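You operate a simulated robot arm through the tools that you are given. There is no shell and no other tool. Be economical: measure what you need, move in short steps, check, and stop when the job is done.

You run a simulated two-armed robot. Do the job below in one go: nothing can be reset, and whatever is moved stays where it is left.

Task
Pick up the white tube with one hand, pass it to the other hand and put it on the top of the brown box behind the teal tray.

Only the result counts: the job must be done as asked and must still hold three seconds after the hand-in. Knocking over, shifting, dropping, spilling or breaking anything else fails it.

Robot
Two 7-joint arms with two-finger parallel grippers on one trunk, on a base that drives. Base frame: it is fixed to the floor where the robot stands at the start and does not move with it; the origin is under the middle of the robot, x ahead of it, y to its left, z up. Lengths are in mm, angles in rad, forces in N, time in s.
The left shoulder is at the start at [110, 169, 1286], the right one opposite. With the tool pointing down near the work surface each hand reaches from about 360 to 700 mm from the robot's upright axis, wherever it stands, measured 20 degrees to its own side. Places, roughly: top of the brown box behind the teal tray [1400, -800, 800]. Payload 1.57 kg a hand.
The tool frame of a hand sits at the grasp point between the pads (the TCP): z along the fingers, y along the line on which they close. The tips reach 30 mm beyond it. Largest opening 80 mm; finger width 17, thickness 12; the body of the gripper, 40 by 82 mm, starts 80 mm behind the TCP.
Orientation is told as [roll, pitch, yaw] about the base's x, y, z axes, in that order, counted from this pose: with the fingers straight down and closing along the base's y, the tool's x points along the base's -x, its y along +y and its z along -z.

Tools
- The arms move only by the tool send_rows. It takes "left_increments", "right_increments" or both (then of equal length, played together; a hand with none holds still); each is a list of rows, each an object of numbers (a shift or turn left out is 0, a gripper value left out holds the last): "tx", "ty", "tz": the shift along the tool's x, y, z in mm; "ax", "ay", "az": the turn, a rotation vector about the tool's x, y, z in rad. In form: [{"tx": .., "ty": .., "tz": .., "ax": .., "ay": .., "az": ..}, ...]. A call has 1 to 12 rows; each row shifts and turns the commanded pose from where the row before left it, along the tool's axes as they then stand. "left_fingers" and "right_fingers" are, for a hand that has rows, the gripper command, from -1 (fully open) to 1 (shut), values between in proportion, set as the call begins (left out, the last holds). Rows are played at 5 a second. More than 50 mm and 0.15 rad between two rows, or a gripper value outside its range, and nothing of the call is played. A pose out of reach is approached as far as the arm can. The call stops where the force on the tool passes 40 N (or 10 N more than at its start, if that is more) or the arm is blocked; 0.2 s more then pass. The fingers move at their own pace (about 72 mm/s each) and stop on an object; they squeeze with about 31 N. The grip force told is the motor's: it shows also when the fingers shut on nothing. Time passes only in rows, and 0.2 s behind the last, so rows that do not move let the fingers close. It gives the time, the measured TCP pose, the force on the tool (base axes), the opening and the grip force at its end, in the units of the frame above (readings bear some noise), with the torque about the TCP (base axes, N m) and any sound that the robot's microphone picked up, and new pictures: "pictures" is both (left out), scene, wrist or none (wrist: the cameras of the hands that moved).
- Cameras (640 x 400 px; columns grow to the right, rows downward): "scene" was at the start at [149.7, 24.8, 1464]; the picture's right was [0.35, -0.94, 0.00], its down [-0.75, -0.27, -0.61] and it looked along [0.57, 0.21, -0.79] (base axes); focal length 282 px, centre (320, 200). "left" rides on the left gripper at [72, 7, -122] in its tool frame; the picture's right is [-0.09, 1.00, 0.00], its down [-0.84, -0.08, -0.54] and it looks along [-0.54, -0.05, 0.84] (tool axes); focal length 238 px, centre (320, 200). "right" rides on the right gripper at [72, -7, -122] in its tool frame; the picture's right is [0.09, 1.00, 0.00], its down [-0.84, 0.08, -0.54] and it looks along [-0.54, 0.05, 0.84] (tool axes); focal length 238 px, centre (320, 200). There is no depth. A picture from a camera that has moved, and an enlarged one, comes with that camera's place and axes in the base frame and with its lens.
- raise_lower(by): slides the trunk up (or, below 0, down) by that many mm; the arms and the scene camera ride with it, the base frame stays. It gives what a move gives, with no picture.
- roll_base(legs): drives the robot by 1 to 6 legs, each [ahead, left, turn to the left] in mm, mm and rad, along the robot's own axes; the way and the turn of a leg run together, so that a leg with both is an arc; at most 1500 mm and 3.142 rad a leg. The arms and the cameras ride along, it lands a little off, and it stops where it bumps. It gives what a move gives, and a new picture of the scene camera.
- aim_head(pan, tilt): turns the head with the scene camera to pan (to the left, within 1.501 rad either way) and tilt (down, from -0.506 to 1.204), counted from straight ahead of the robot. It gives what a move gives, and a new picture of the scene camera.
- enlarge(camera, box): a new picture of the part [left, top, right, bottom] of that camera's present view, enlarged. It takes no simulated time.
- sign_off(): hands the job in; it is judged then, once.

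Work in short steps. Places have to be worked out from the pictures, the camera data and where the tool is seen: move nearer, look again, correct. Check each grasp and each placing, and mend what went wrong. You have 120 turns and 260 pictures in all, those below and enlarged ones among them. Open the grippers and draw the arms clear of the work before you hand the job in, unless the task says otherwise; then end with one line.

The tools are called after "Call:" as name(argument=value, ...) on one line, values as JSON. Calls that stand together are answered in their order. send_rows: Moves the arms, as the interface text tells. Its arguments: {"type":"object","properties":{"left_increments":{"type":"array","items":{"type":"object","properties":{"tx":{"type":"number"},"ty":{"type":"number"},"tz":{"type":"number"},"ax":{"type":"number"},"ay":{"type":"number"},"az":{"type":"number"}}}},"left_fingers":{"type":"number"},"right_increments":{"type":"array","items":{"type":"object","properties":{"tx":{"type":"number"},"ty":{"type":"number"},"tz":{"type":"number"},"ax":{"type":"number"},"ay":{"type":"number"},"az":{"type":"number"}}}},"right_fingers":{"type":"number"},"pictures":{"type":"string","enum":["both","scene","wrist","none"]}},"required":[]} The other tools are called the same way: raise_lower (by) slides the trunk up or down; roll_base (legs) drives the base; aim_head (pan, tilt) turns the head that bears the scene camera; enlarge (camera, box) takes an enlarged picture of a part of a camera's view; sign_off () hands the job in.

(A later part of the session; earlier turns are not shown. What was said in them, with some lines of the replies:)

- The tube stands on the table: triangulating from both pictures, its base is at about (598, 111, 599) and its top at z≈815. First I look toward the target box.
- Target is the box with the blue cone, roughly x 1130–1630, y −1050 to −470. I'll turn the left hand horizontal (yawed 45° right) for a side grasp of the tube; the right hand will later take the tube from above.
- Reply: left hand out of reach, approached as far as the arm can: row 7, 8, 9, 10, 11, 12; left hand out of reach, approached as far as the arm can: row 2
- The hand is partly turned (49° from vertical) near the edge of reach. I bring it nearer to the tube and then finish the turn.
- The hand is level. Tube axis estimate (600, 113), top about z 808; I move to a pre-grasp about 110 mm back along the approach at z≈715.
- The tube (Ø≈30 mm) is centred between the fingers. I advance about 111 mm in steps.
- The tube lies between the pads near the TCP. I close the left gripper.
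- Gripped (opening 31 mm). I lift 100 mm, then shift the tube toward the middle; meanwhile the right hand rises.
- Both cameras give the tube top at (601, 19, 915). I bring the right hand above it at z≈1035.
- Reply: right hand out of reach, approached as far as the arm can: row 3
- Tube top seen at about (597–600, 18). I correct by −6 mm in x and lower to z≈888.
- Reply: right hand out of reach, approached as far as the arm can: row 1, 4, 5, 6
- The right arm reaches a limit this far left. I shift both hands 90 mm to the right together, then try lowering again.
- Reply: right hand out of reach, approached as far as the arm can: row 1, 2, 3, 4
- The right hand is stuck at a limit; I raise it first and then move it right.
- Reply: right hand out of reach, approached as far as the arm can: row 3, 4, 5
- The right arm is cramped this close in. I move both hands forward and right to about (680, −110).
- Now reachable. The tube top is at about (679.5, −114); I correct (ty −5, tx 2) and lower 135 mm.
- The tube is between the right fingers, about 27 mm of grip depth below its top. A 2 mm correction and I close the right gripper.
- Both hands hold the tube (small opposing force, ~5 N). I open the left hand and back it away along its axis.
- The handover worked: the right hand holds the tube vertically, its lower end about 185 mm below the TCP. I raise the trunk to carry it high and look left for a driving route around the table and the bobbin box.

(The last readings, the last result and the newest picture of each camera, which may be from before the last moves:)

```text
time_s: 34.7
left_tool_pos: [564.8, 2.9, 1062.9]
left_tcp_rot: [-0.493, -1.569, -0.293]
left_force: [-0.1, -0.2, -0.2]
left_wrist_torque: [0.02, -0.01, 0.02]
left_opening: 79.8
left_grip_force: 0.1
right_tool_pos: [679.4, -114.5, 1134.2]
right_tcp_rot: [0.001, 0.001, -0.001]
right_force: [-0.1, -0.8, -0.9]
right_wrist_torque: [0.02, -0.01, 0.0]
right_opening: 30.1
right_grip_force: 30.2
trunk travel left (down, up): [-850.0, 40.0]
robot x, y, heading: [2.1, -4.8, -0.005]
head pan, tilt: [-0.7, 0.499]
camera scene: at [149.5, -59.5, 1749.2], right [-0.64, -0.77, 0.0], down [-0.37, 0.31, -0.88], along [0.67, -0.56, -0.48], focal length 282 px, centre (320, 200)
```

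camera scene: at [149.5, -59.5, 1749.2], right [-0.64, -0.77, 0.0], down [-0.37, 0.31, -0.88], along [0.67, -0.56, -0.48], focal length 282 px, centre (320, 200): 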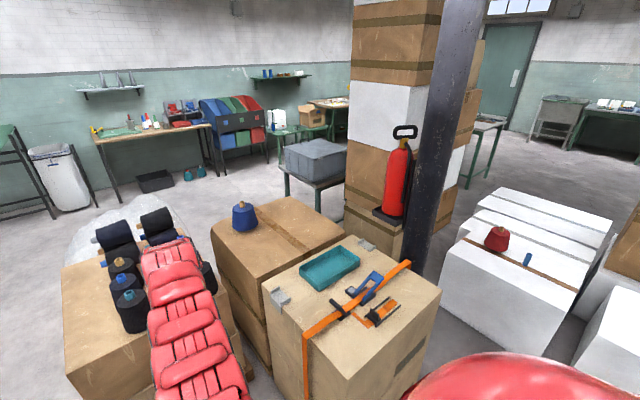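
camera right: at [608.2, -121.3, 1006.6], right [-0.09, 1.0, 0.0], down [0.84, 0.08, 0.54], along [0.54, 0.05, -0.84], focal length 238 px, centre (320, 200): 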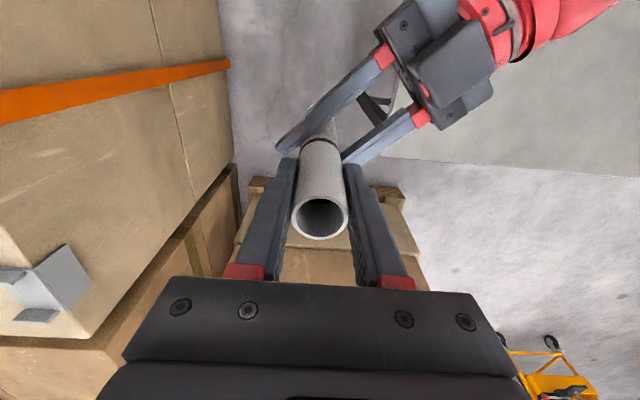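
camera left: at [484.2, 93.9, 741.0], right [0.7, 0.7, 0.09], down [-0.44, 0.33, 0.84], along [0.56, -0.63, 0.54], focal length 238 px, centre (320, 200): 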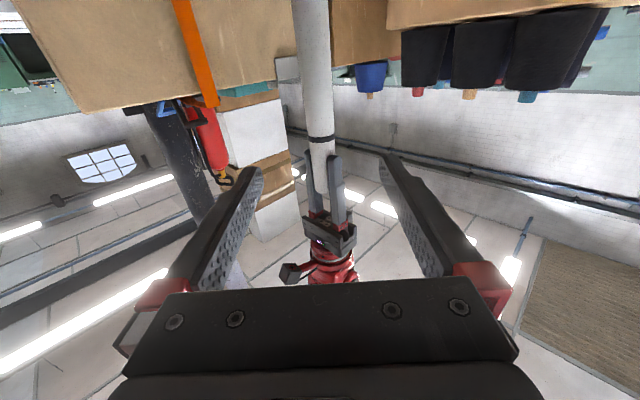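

The route around the left of table and bobbin box is open, with free floor behind the target box. I drive left and then ahead past the table, in stages.

Call:
roll_base(legs=[[-80, 0, 0], [0, 1000, 0], [1180, 0, 0]])

Call:
aim_head(pan=0.0, tilt=0.8)

Call:
aim_head(pan=-0.9, tilt=0.7)

```text
time_s: 46.0
left_tool_pos: [1640.0, 1012.3, 1063.5]
left_tcp_rot: [-0.436, -1.568, -0.35]
left_force: [0.4, 0.2, -0.1]
left_wrist_torque: [0.01, 0.02, -0.01]
left_opening: 80.1
left_grip_force: 0.0
right_tool_pos: [1754.3, 895.6, 1133.8]
right_tcp_rot: [0.0, 0.001, -0.002]
right_force: [0.2, -0.1, -1.0]
right_wrist_torque: [0.04, -0.01, -0.03]
right_opening: 30.2
right_grip_force: 30.5
trunk travel left (down, up): [-850.0, 40.0]
robot x, y, heading: [1075.1, 1012.7, -0.006]
head pan, tilt: [-0.7, 0.499]
camera scene: at [1224.5, 951.3, 1749.2], right [-0.65, -0.76, 0.0], down [-0.37, 0.31, -0.88], along [0.67, -0.57, -0.48], focal length 282 px, centre (320, 200)
```

scene: 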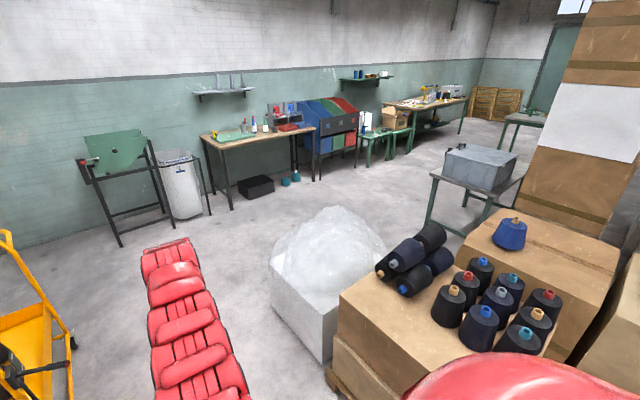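

```text
time_s: 47.1
left_tool_pos: [1640.7, 1011.1, 1063.5]
left_tcp_rot: [-0.34, -1.57, -0.45]
left_force: [-0.1, 0.0, 0.3]
left_wrist_torque: [-0.02, 0.01, 0.0]
left_opening: 80.3
left_grip_force: 0.0
right_tool_pos: [1754.6, 895.2, 1134.6]
right_tcp_rot: [0.0, 0.0, -0.002]
right_force: [0.1, -0.7, -0.6]
right_wrist_torque: [-0.01, -0.01, 0.03]
right_opening: 30.1
right_grip_force: 31.3
trunk travel left (down, up): [-850.0, 40.0]
robot x, y, heading: [1072.5, 1009.0, -0.004]
head pan, tilt: [0.0, 0.799]
camera scene: at [1235.9, 1009.7, 1723.3], right [0.0, -1.0, 0.0], down [-0.72, 0.0, -0.7], along [0.7, 0.0, -0.72], focal length 282 px, centre (320, 200)
```

scene: 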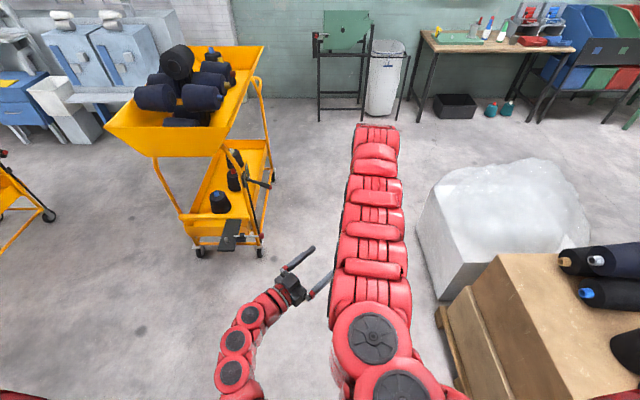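

```text
time_s: 48.3
left_tool_pos: [1640.1, 1012.2, 1063.7]
left_tcp_rot: [-0.508, -1.57, -0.277]
left_force: [-0.7, 0.7, 0.0]
left_wrist_torque: [-0.02, 0.0, 0.02]
left_opening: 80.1
left_grip_force: 0.0
right_tool_pos: [1755.5, 895.7, 1132.9]
right_tcp_rot: [0.001, 0.0, -0.001]
right_force: [0.5, 0.1, -0.9]
right_wrist_torque: [0.0, 0.01, 0.01]
right_opening: 30.3
right_grip_force: 31.1
trunk travel left (down, up): [-850.0, 40.0]
robot x, y, heading: [1079.9, 1011.2, 0.001]
head pan, tilt: [-0.901, 0.7]
camera scene: at [1208.0, 943.4, 1731.5], right [-0.78, -0.62, 0.0], down [-0.4, 0.51, -0.76], along [0.47, -0.6, -0.64], focal length 282 px, centre (320, 200)
```

scene: 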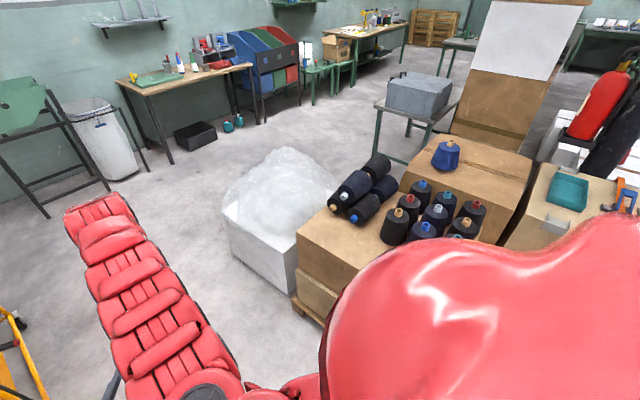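

A plastic-covered white box stands behind the bobbin box (about x 2040–2600, y −330 to 270), so I pass between it and the trolley, go further out (x≈3100), and turn right.

Call:
roll_base(legs=[[830, -160, 0], [1200, 0, 0], [0, 0, -1.571]])

Call:
aim_head(pan=0.3, tilt=0.7)

Call:
aim_head(pan=-0.6, tilt=0.7)

```text
time_s: 62.4
left_tool_pos: [3136.7, 228.6, 1062.7]
left_tcp_rot: [-0.447, -1.57, -1.915]
left_force: [-0.3, -0.2, -0.2]
left_wrist_torque: [0.02, 0.0, -0.01]
left_opening: 80.1
left_grip_force: 0.1
right_tool_pos: [3020.8, 115.4, 1133.0]
right_tcp_rot: [0.0, -0.001, -1.575]
right_force: [-0.4, -0.8, -0.9]
right_wrist_torque: [0.03, -0.02, 0.01]
right_opening: 30.1
right_grip_force: 30.8
trunk travel left (down, up): [-850.0, 40.0]
robot x, y, heading: [3136.8, 793.4, -1.576]
head pan, tilt: [-0.901, 0.7]
camera scene: at [3070.5, 660.9, 1731.5], right [-0.62, 0.79, 0.0], down [0.51, 0.4, -0.76], along [-0.6, -0.47, -0.64], focal length 282 px, centre (320, 200)
```

scene: 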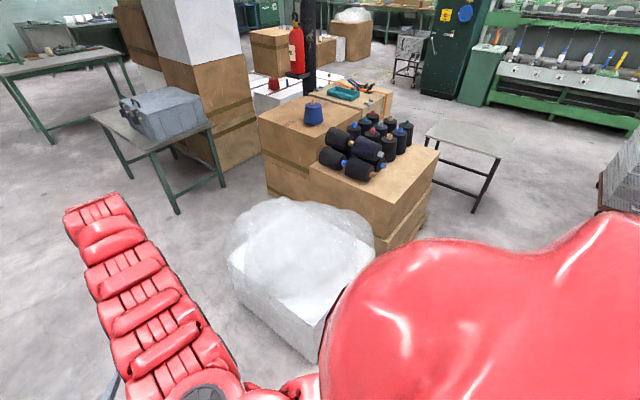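

```text
time_s: 63.8
left_tool_pos: [3137.1, 229.4, 1062.7]
left_tcp_rot: [-0.451, -1.567, -1.913]
left_force: [0.1, 0.8, -0.3]
left_wrist_torque: [0.02, 0.04, -0.02]
left_opening: 80.1
left_grip_force: 0.0
right_tool_pos: [3018.5, 115.7, 1132.7]
right_tcp_rot: [-0.001, 0.001, -1.576]
right_force: [-0.1, 0.1, -0.6]
right_wrist_torque: [0.0, 0.04, 0.04]
right_opening: 30.2
right_grip_force: 31.3
trunk travel left (down, up): [-850.0, 40.0]
robot x, y, heading: [3139.2, 796.1, -1.579]
head pan, tilt: [0.3, 0.7]
camera scene: at [3161.9, 631.9, 1731.5], right [-0.96, -0.29, 0.0], down [-0.19, 0.62, -0.76], along [0.22, -0.73, -0.64], focal length 282 px, centre (320, 200)
```

scene: 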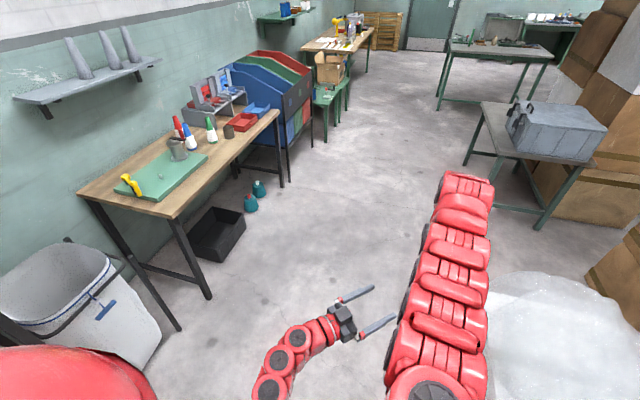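

```text
time_s: 65.0
left_tool_pos: [3137.5, 228.5, 1062.7]
left_tcp_rot: [-0.445, -1.57, -1.915]
left_force: [0.4, -0.5, 0.2]
left_wrist_torque: [0.02, 0.01, -0.01]
left_opening: 80.2
left_grip_force: 0.2
right_tool_pos: [3018.2, 113.7, 1133.3]
right_tcp_rot: [0.001, 0.0, -1.576]
right_force: [-0.4, -0.2, -0.5]
right_wrist_torque: [0.02, 0.01, -0.01]
right_opening: 30.3
right_grip_force: 31.0
trunk travel left (down, up): [-850.0, 40.0]
robot x, y, heading: [3138.7, 794.4, -1.579]
head pan, tilt: [-0.6, 0.7]
camera scene: at [3088.9, 643.4, 1731.5], right [-0.82, 0.57, 0.0], down [0.37, 0.53, -0.76], along [-0.44, -0.63, -0.64], focal length 282 px, centre (320, 200)
```

scene: 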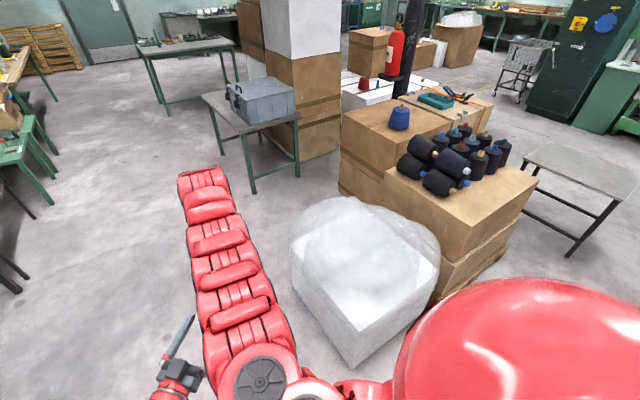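

Corridor between the white box (y > −420) and the grey-bin table (y < −1480) is about 1 m wide, centre y≈−950. I drive ahead to y≈−955 and turn to face −x.

Call:
roll_base(legs=[[1450, 0, 0], [300, 0, 0], [0, 0, -1.571]])

Call:
aim_head(pan=0.0, tilt=0.6)

```text
time_s: 77.7
left_tool_pos: [2566.4, -939.5, 1063.4]
left_tcp_rot: [-0.517, -1.57, 2.848]
left_force: [-0.3, 0.5, 0.3]
left_wrist_torque: [0.01, 0.01, 0.01]
left_opening: 79.9
left_grip_force: 0.0
right_tool_pos: [2456.1, -818.6, 1132.8]
right_tcp_rot: [0.001, -0.001, 3.116]
right_force: [0.0, -0.1, 0.2]
right_wrist_torque: [0.01, 0.01, 0.04]
right_opening: 30.0
right_grip_force: 31.0
trunk travel left (down, up): [-850.0, 40.0]
robot x, y, heading: [3133.0, -951.3, 3.117]
head pan, tilt: [-0.6, 0.7]
camera scene: at [2982.2, -900.9, 1731.5], right [0.59, 0.81, 0.0], down [0.52, -0.38, -0.76], along [-0.62, 0.45, -0.64], focal length 282 px, centre (320, 200)
```

scene: 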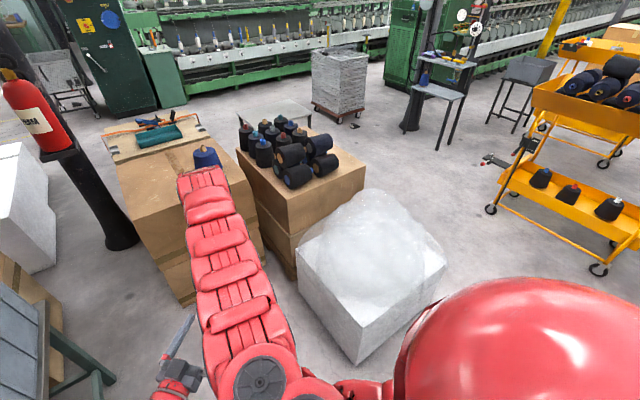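

```text
time_s: 78.7
left_tool_pos: [2567.1, -940.2, 1063.1]
left_tcp_rot: [-0.504, -1.569, 2.835]
left_force: [0.0, 0.0, 0.4]
left_wrist_torque: [-0.04, -0.01, 0.01]
left_opening: 79.9
left_grip_force: 0.0
right_tool_pos: [2455.1, -819.1, 1133.7]
right_tcp_rot: [0.001, 0.0, 3.115]
right_force: [-0.3, 0.6, -0.1]
right_wrist_torque: [0.03, -0.01, 0.02]
right_opening: 30.2
right_grip_force: 31.5
trunk travel left (down, up): [-850.0, 40.0]
robot x, y, heading: [3132.6, -951.8, 3.12]
head pan, tilt: [0.0, 0.6]
camera scene: at [2962.7, -948.3, 1740.1], right [0.03, 1.0, 0.0], down [0.56, -0.02, -0.82], along [-0.82, 0.02, -0.57], focal length 282 px, centre (320, 200)
```

scene: 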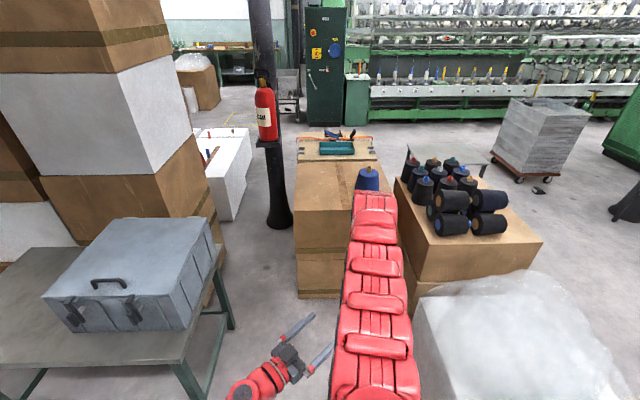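

Box edge facing me is at x≈1700; corridor from y −430 to −1400. I drive ahead 900 mm.

Call:
roll_base(legs=[[900, 0, 0.02]])

Call:
aim_head(pan=0.35, tilt=0.8)

Call:
enlarge(camera="right", box=[0, 0, 640, 400])

```text
time_s: 83.3
left_tool_pos: [1682.9, -919.2, 1063.0]
left_tcp_rot: [-0.49, -1.569, 2.823]
left_force: [0.2, -0.9, -0.4]
left_wrist_torque: [-0.04, 0.01, 0.01]
left_opening: 80.3
left_grip_force: 0.0
right_tool_pos: [1571.7, -799.1, 1133.8]
right_tcp_rot: [-0.002, 0.0, 3.119]
right_force: [0.1, -0.3, 0.1]
right_wrist_torque: [0.02, 0.0, -0.03]
right_opening: 30.2
right_grip_force: 31.4
trunk travel left (down, up): [-850.0, 40.0]
robot x, y, heading: [2247.0, -931.4, 3.118]
head pan, tilt: [0.0, 0.6]
camera scene: at [2079.8, -927.1, 1740.2], right [0.02, 1.0, 0.0], down [0.56, -0.01, -0.83], along [-0.82, 0.02, -0.56], focal length 282 px, centre (320, 200)
```

scene: 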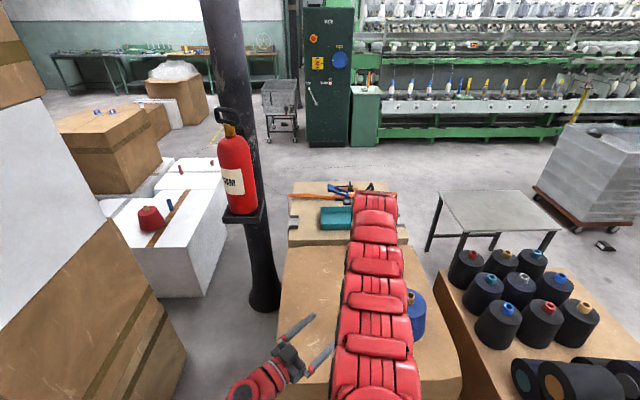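

```text
time_s: 84.2
left_tool_pos: [1683.1, -919.5, 1063.1]
left_tcp_rot: [-0.556, -1.569, 2.887]
left_force: [0.7, -0.2, -0.2]
left_wrist_torque: [0.05, 0.03, 0.03]
left_opening: 80.1
left_grip_force: 0.0
right_tool_pos: [1571.2, -799.1, 1133.0]
right_tcp_rot: [-0.001, -0.001, 3.118]
right_force: [0.4, -1.0, -0.4]
right_wrist_torque: [-0.01, -0.01, 0.02]
right_opening: 30.2
right_grip_force: 31.2
trunk travel left (down, up): [-850.0, 40.0]
robot x, y, heading: [2248.3, -931.2, 3.118]
head pan, tilt: [0.351, 0.799]
camera scene: at [2091.3, -955.0, 1723.3], right [-0.32, 0.95, 0.0], down [0.68, 0.23, -0.7], along [-0.66, -0.22, -0.72], focal length 282 px, centre (320, 200)
```

scene: 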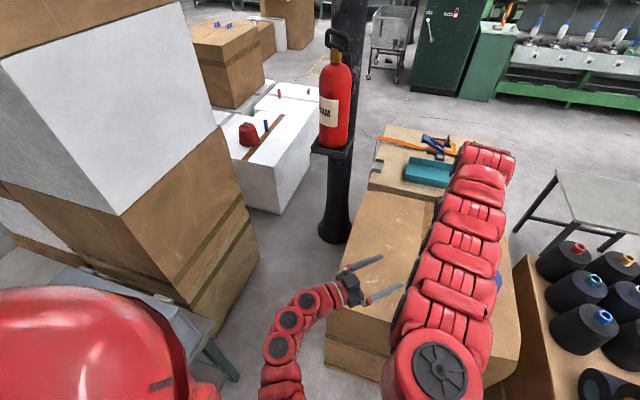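

```text
1.00 times, centred on (320, 200) of right (not enlarged: the box is as wide or as high as the picture)
camera zoom: at [1643.4, -795.0, 1256.6], right [0.07, -1.0, 0.0], down [-0.84, -0.06, 0.54], along [-0.54, -0.04, -0.84], focal length 238 px, centre (320, 200)
```

zoom: 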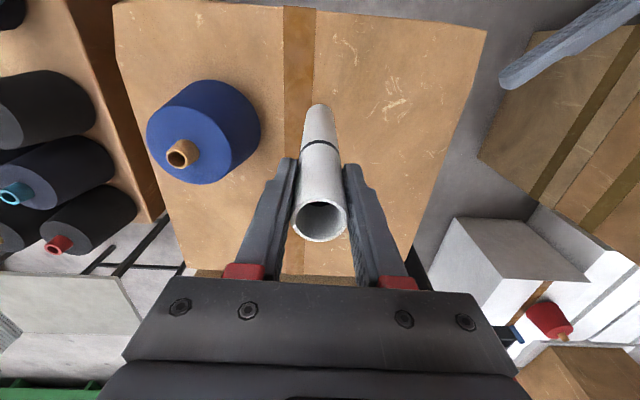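

The tube is above the box at (1571, −799); box near edge x≈1680, cone at (1494, −604). I move a bit further onto the box and away from cone and tape seam, and lift the left hand so it stays clear.

Call:
roll_base(legs=[[80, 50, 0]])

Call:
send_rows(left_increments=[{"tx": -30}, {"tx": -30}, {"tx": -30}, {"tz": -30}, {"tz": -30}], pictures="none")

Call:
raise_lower(by=-110)

Call:
enlarge(camera="right", box=[0, 0, 640, 400])

Call:
enlarge(camera="left", box=[0, 0, 640, 400])

```text
time_s: 85.3
left_tool_pos: [1604.1, -966.8, 1063.9]
left_tcp_rot: [-0.345, -1.569, 2.679]
left_force: [-0.5, 0.3, 0.8]
left_wrist_torque: [0.0, -0.03, 0.02]
left_opening: 80.1
left_grip_force: 0.0
right_tool_pos: [1492.3, -845.9, 1135.4]
right_tcp_rot: [0.0, 0.0, 3.12]
right_force: [-0.2, 1.1, -0.4]
right_wrist_torque: [-0.01, -0.01, 0.01]
right_opening: 30.2
right_grip_force: 31.0
trunk travel left (down, up): [-850.0, 40.0]
robot x, y, heading: [2167.9, -980.7, 3.119]
head pan, tilt: [0.351, 0.799]
camera scene: at [2011.9, -1001.5, 1723.4], right [-0.32, 0.95, 0.0], down [0.68, 0.23, -0.7], along [-0.66, -0.22, -0.72], focal length 282 px, centre (320, 200)
```

scene: 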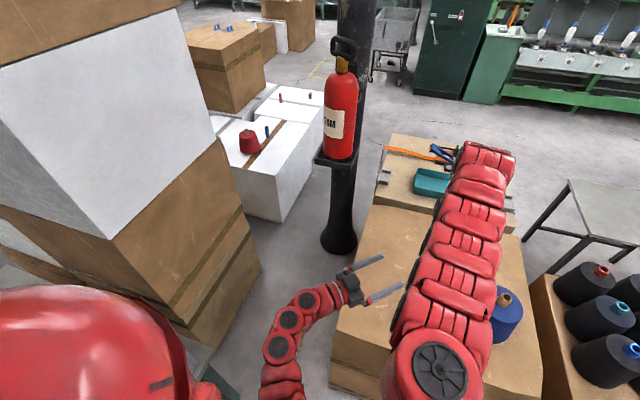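

```text
time_s: 86.5
left_tool_pos: [1647.6, -1010.7, 1153.6]
left_tcp_rot: [-0.852, -1.567, -3.099]
left_force: [0.2, -0.2, 0.7]
left_wrist_torque: [-0.01, -0.02, 0.01]
left_opening: 80.0
left_grip_force: 0.0
right_tool_pos: [1492.1, -847.6, 1134.2]
right_tcp_rot: [-0.001, -0.001, 3.118]
right_force: [0.6, 0.7, -0.7]
right_wrist_torque: [-0.02, 0.0, 0.0]
right_opening: 30.5
right_grip_force: 30.6
trunk travel left (down, up): [-850.0, 40.0]
robot x, y, heading: [2165.1, -973.8, 3.119]
head pan, tilt: [0.351, 0.799]
```

```text
time_s: 87.9
left_tool_pos: [1646.9, -1009.8, 1043.8]
left_tcp_rot: [-0.521, -1.569, 2.854]
left_force: [-0.3, 0.5, -0.2]
left_wrist_torque: [0.03, 0.01, 0.01]
left_opening: 80.0
left_grip_force: 0.0
right_tool_pos: [1491.7, -847.1, 1024.0]
right_tcp_rot: [0.0, -0.001, 3.118]
right_force: [0.0, 0.4, -0.4]
right_wrist_torque: [0.0, 0.01, -0.01]
right_opening: 30.1
right_grip_force: 30.7
trunk travel left (down, up): [-740.0, 150.0]
robot x, y, heading: [2169.6, -974.3, 3.119]
head pan, tilt: [0.351, 0.799]
```

```text
1.00 times, centred on (320, 200) of right (not enlarged: the box is as wide or as high as the picture)
camera zoom: at [1563.4, -841.9, 1146.9], right [0.07, -1.0, 0.0], down [-0.84, -0.06, 0.54], along [-0.54, -0.04, -0.84], focal length 238 px, centre (320, 200)
```

zoom: 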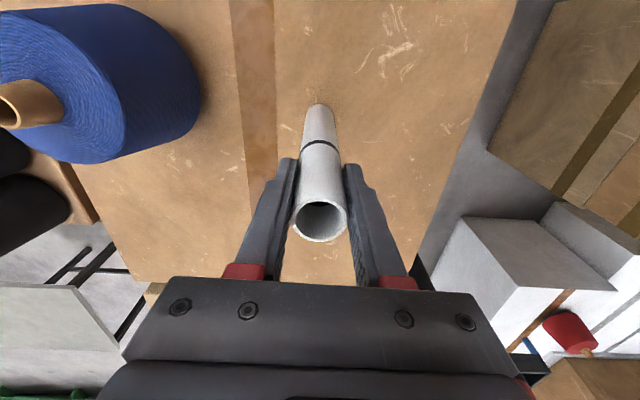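

```text
1.00 times, centred on (320, 200) of left (not enlarged: the box is as wide or as high as the picture)
camera zoom: at [1727.8, -1102.9, 972.5], right [-0.72, -0.69, 0.09], down [0.43, -0.34, 0.84], along [-0.55, 0.64, 0.54], focal length 238 px, centre (320, 200)
```

zoom: 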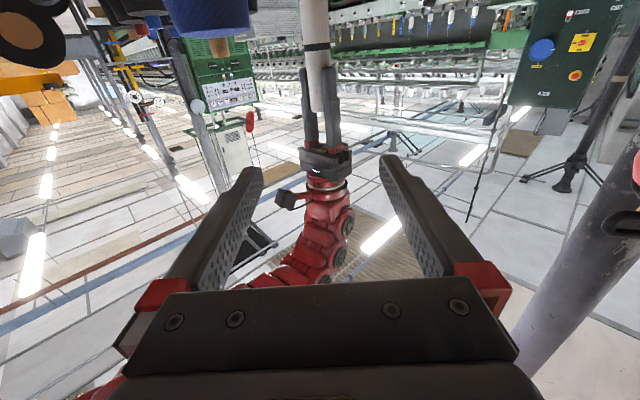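

Tube bottom should be near z≈839, about 40 mm above the box. I lower with the arm in small steps, watching the force.

Call:
send_rows(right_increments=[{"tz": 6}, {"tz": 6}, {"tz": 6}, {"tz": 6}, {"tz": 4}, {}], pictures="wrist")

```text
time_s: 89.3
left_tool_pos: [1648.4, -1010.3, 1043.5]
left_tcp_rot: [-0.542, -1.568, 2.877]
left_force: [-0.4, 0.5, -0.9]
left_wrist_torque: [0.02, 0.02, 0.01]
left_opening: 80.3
left_grip_force: 0.1
right_tool_pos: [1490.1, -846.3, 995.0]
right_tcp_rot: [0.002, 0.001, 3.119]
right_force: [-0.1, -0.6, -0.7]
right_wrist_torque: [0.0, -0.02, 0.0]
right_opening: 30.3
right_grip_force: 31.4
trunk travel left (down, up): [-740.0, 150.0]
robot x, y, heading: [2165.9, -975.4, 3.122]
head pan, tilt: [0.351, 0.799]
camera right: at [1562.1, -841.8, 1118.4], right [0.07, -1.0, 0.0], down [-0.84, -0.06, 0.54], along [-0.54, -0.04, -0.84], focal length 238 px, centre (320, 200)
```

right: 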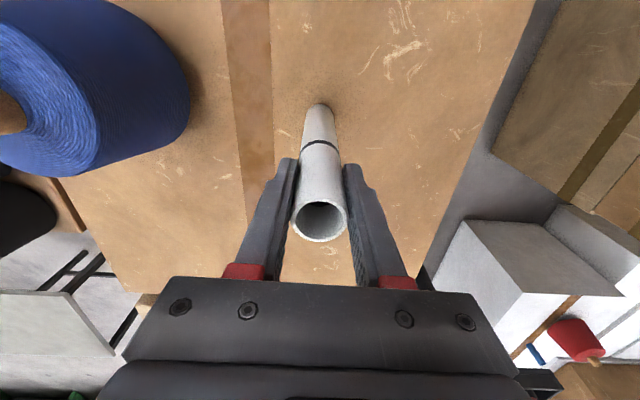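

No contact yet at TCP z≈995. I continue in 2–3 mm steps.

Call:
send_rows(right_increments=[{"tz": 2.5}, {"tz": 2.5}, {"tz": 2.5}, {}], pictures="none")

Call:
send_rows(right_increments=[{"tz": 1.5}, {"tz": 1.5}, {}], pictures="wrist")

```text
time_s: 90.3
left_tool_pos: [1646.6, -1010.3, 1044.3]
left_tcp_rot: [-0.545, -1.568, 2.879]
left_force: [0.4, 0.0, 0.5]
left_wrist_torque: [-0.02, 0.02, 0.0]
left_opening: 80.1
left_grip_force: 0.2
right_tool_pos: [1490.6, -846.9, 989.7]
right_tcp_rot: [0.0, -0.001, 3.12]
right_force: [-0.5, -0.1, -0.4]
right_wrist_torque: [-0.02, -0.02, -0.01]
right_opening: 30.3
right_grip_force: 30.9
trunk travel left (down, up): [-740.0, 150.0]
robot x, y, heading: [2168.4, -980.2, 3.121]
head pan, tilt: [0.351, 0.799]
```

```text
time_s: 91.1
left_tool_pos: [1646.8, -1010.5, 1044.4]
left_tcp_rot: [-0.628, -1.57, 2.962]
left_force: [0.0, -0.3, 0.3]
left_wrist_torque: [0.0, -0.01, -0.01]
left_opening: 80.1
left_grip_force: 0.2
right_tool_pos: [1490.2, -847.1, 986.2]
right_tcp_rot: [0.001, -0.001, 3.119]
right_force: [0.0, 0.4, -0.2]
right_wrist_torque: [0.0, 0.0, 0.02]
right_opening: 30.1
right_grip_force: 31.6
trunk travel left (down, up): [-740.0, 150.0]
robot x, y, heading: [2169.9, -975.9, 3.121]
head pan, tilt: [0.351, 0.799]
camera right: at [1563.0, -841.7, 1108.7], right [0.07, -1.0, 0.0], down [-0.84, -0.06, 0.54], along [-0.54, -0.04, -0.84], focal length 238 px, centre (320, 200)
```

right: 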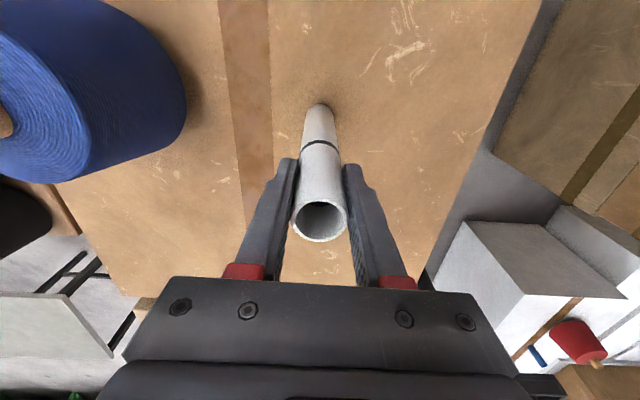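

Call:
send_rows(right_increments=[{"tz": 1.5}, {"tz": 1.5}, {}], pictures="none")

Call:
send_rows(right_increments=[{"tz": 1.5}, {"tz": 1.5}, {}], pictures="none")

Call:
enlarge(camera="right", box=[250, 60, 390, 148])

```text
time_s: 91.9
left_tool_pos: [1648.5, -1010.3, 1045.1]
left_tcp_rot: [-0.264, -1.569, 2.598]
left_force: [1.2, 0.2, 0.2]
left_wrist_torque: [0.03, -0.03, -0.03]
left_opening: 80.2
left_grip_force: 0.0
right_tool_pos: [1491.9, -846.8, 984.4]
right_tcp_rot: [0.001, -0.004, 3.119]
right_force: [-0.3, 2.9, 11.5]
right_wrist_torque: [0.3, 0.18, -0.03]
right_opening: 30.0
right_grip_force: 30.8
trunk travel left (down, up): [-740.0, 150.0]
robot x, y, heading: [2167.5, -980.1, 3.121]
head pan, tilt: [0.351, 0.799]
```

```text
time_s: 92.7
left_tool_pos: [1649.4, -1011.2, 1046.3]
left_tcp_rot: [2.047, -1.573, 0.287]
left_force: [1.0, 0.4, -0.2]
left_wrist_torque: [0.01, -0.04, 0.01]
left_opening: 80.1
left_grip_force: 0.0
right_tool_pos: [1492.8, -846.9, 981.8]
right_tcp_rot: [0.0, -0.004, 3.118]
right_force: [-2.3, 3.4, 29.0]
right_wrist_torque: [0.48, 0.32, -0.01]
right_opening: 30.3
right_grip_force: 30.9
trunk travel left (down, up): [-740.0, 150.0]
robot x, y, heading: [2171.6, -974.9, 3.12]
head pan, tilt: [0.351, 0.799]
```

```text
4.55 times, centred on (320, 104) of right
camera zoom: at [1565.4, -841.8, 1104.5], right [0.07, -1.0, 0.0], down [-0.84, -0.06, 0.55], along [-0.54, -0.04, -0.84], focal length 1083 px, centre (320, 636)
```

zoom: 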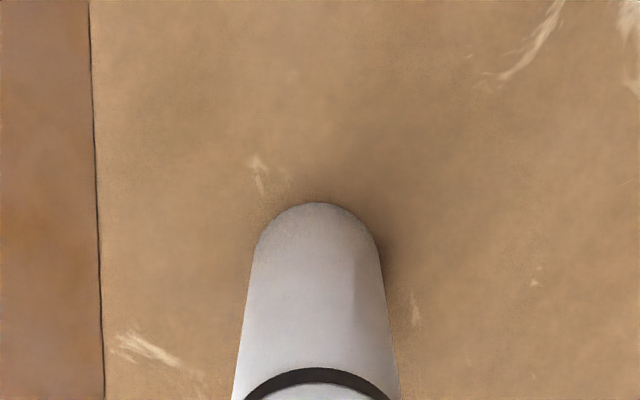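

Contact: 29 N upward. I ease up 2.5 mm to relieve the press, then open.

Call:
send_rows(right_increments=[{"tz": -2.5}, {}], pictures="none")

Call:
send_rows(right_increments=[{}, {}, {}, {}], right_fingers=-0.3, pictures="wrist")

```text
time_s: 93.3
left_tool_pos: [1647.5, -1010.4, 1044.4]
left_tcp_rot: [-0.308, -1.569, 2.641]
left_force: [0.1, -0.3, -0.8]
left_wrist_torque: [0.01, 0.03, 0.01]
left_opening: 79.9
left_grip_force: 0.0
right_tool_pos: [1491.5, -846.7, 981.5]
right_tcp_rot: [0.0, 0.0, 3.12]
right_force: [-4.1, 3.1, 14.3]
right_wrist_torque: [0.37, 0.65, 0.01]
right_opening: 30.0
right_grip_force: 31.1
trunk travel left (down, up): [-740.0, 150.0]
robot x, y, heading: [2168.0, -976.9, 3.12]
head pan, tilt: [0.351, 0.799]
```

```text
time_s: 94.3
left_tool_pos: [1648.0, -1011.3, 1044.1]
left_tcp_rot: [-0.558, -1.569, 2.892]
left_force: [0.2, -0.1, 0.1]
left_wrist_torque: [0.0, -0.01, 0.03]
left_opening: 79.9
left_grip_force: 0.1
right_tool_pos: [1491.4, -847.4, 980.4]
right_tcp_rot: [0.002, 0.001, 3.118]
right_force: [0.1, -0.9, -0.4]
right_wrist_torque: [-0.02, -0.01, 0.02]
right_opening: 52.0
right_grip_force: 0.0
trunk travel left (down, up): [-740.0, 150.0]
robot x, y, heading: [2168.5, -976.4, 3.126]
head pan, tilt: [0.351, 0.799]
camera right: at [1563.9, -842.0, 1104.7], right [0.07, -1.0, 0.0], down [-0.84, -0.06, 0.54], along [-0.54, -0.04, -0.84], focal length 238 px, centre (320, 200)
```

right: 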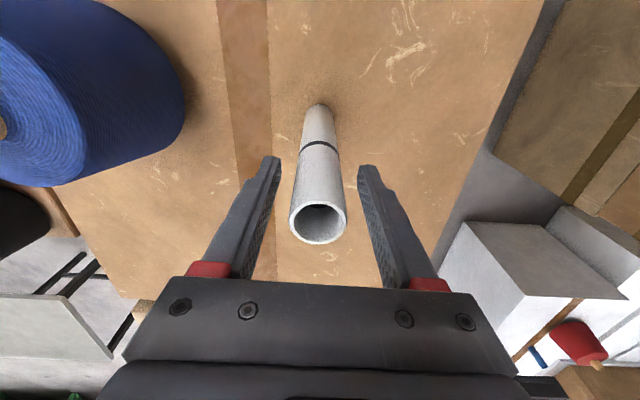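

The tube stands free and upright. I open fully and raise the right hand straight up, clear of it.

Call:
send_rows(right_increments=[{}, {"tz": -20}, {"tz": -30}, {"tz": -30}, {"tz": -30}, {}], right_fingers=-1, pictures="wrist")

Call:
raise_lower(by=140)

Call:
roll_base(legs=[[-450, 0, 0]])

```text
time_s: 95.7
left_tool_pos: [1646.8, -1010.4, 1045.2]
left_tcp_rot: [-0.49, -1.567, 2.822]
left_force: [-0.2, 0.2, 0.9]
left_wrist_torque: [0.03, 0.02, 0.03]
left_opening: 80.2
left_grip_force: 0.0
right_tool_pos: [1489.9, -843.2, 1094.0]
right_tcp_rot: [0.0, 0.0, 3.119]
right_force: [0.7, -0.7, -0.7]
right_wrist_torque: [-0.01, 0.02, -0.02]
right_opening: 80.0
right_grip_force: 0.1
trunk travel left (down, up): [-740.0, 150.0]
robot x, y, heading: [2171.7, -973.2, 3.119]
head pan, tilt: [0.351, 0.799]
camera right: at [1562.5, -838.5, 1216.4], right [0.07, -1.0, 0.0], down [-0.84, -0.06, 0.54], along [-0.54, -0.04, -0.84], focal length 238 px, centre (320, 200)
```

right: 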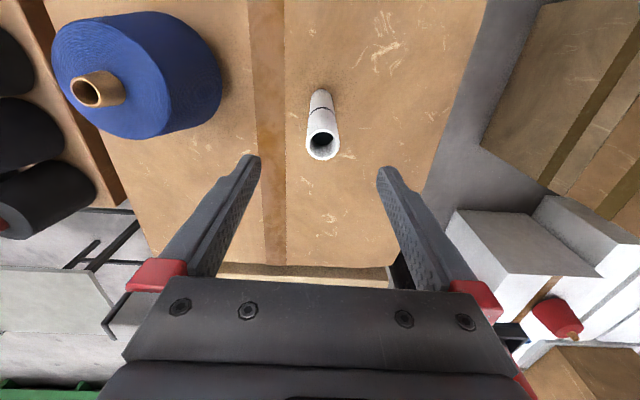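

```text
time_s: 97.4
left_tool_pos: [1646.9, -1010.7, 1185.6]
left_tcp_rot: [-0.554, -1.57, 2.888]
left_force: [0.2, 0.6, -0.2]
left_wrist_torque: [-0.02, 0.01, -0.01]
left_opening: 79.8
left_grip_force: 0.1
right_tool_pos: [1491.5, -844.4, 1233.7]
right_tcp_rot: [-0.001, 0.001, 3.12]
right_force: [-0.1, -0.4, -0.8]
right_wrist_torque: [-0.01, 0.02, -0.02]
right_opening: 80.1
right_grip_force: 0.0
trunk travel left (down, up): [-880.0, 10.0]
robot x, y, heading: [2171.2, -978.4, 3.117]
head pan, tilt: [0.351, 0.799]
```

```text
time_s: 100.1
left_tool_pos: [2099.4, -1019.6, 1185.1]
left_tcp_rot: [-0.597, -1.57, 2.924]
left_force: [0.2, 0.1, 0.5]
left_wrist_torque: [-0.02, 0.01, 0.03]
left_opening: 79.9
left_grip_force: 0.0
right_tool_pos: [1944.0, -851.4, 1233.8]
right_tcp_rot: [0.001, 0.001, 3.115]
right_force: [0.2, 0.4, 0.0]
right_wrist_torque: [0.02, 0.0, 0.03]
right_opening: 80.1
right_grip_force: 0.0
trunk travel left (down, up): [-880.0, 10.0]
robot x, y, heading: [2618.6, -988.5, 3.113]
head pan, tilt: [0.351, 0.799]
camera scene: at [2463.4, -1012.5, 1753.1], right [-0.32, 0.95, 0.0], down [0.68, 0.23, -0.7], along [-0.66, -0.22, -0.72], focal length 282 px, centre (320, 200)
```

scene: 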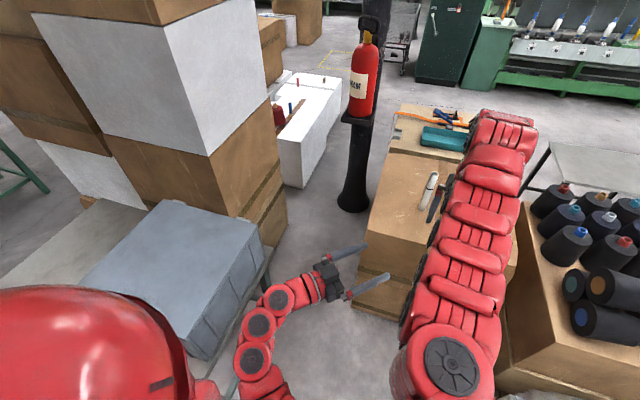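

The tube stands upright on the box, both grippers are open and well clear; I hand in.

Call:
sign_off()

```text
The job is handed in.
```

I picked up the white tube with the left hand, passed it to the right hand, and stood it upright on top of the brown box behind the teal tray. Both grippers were open and clear of it when I handed the job in.
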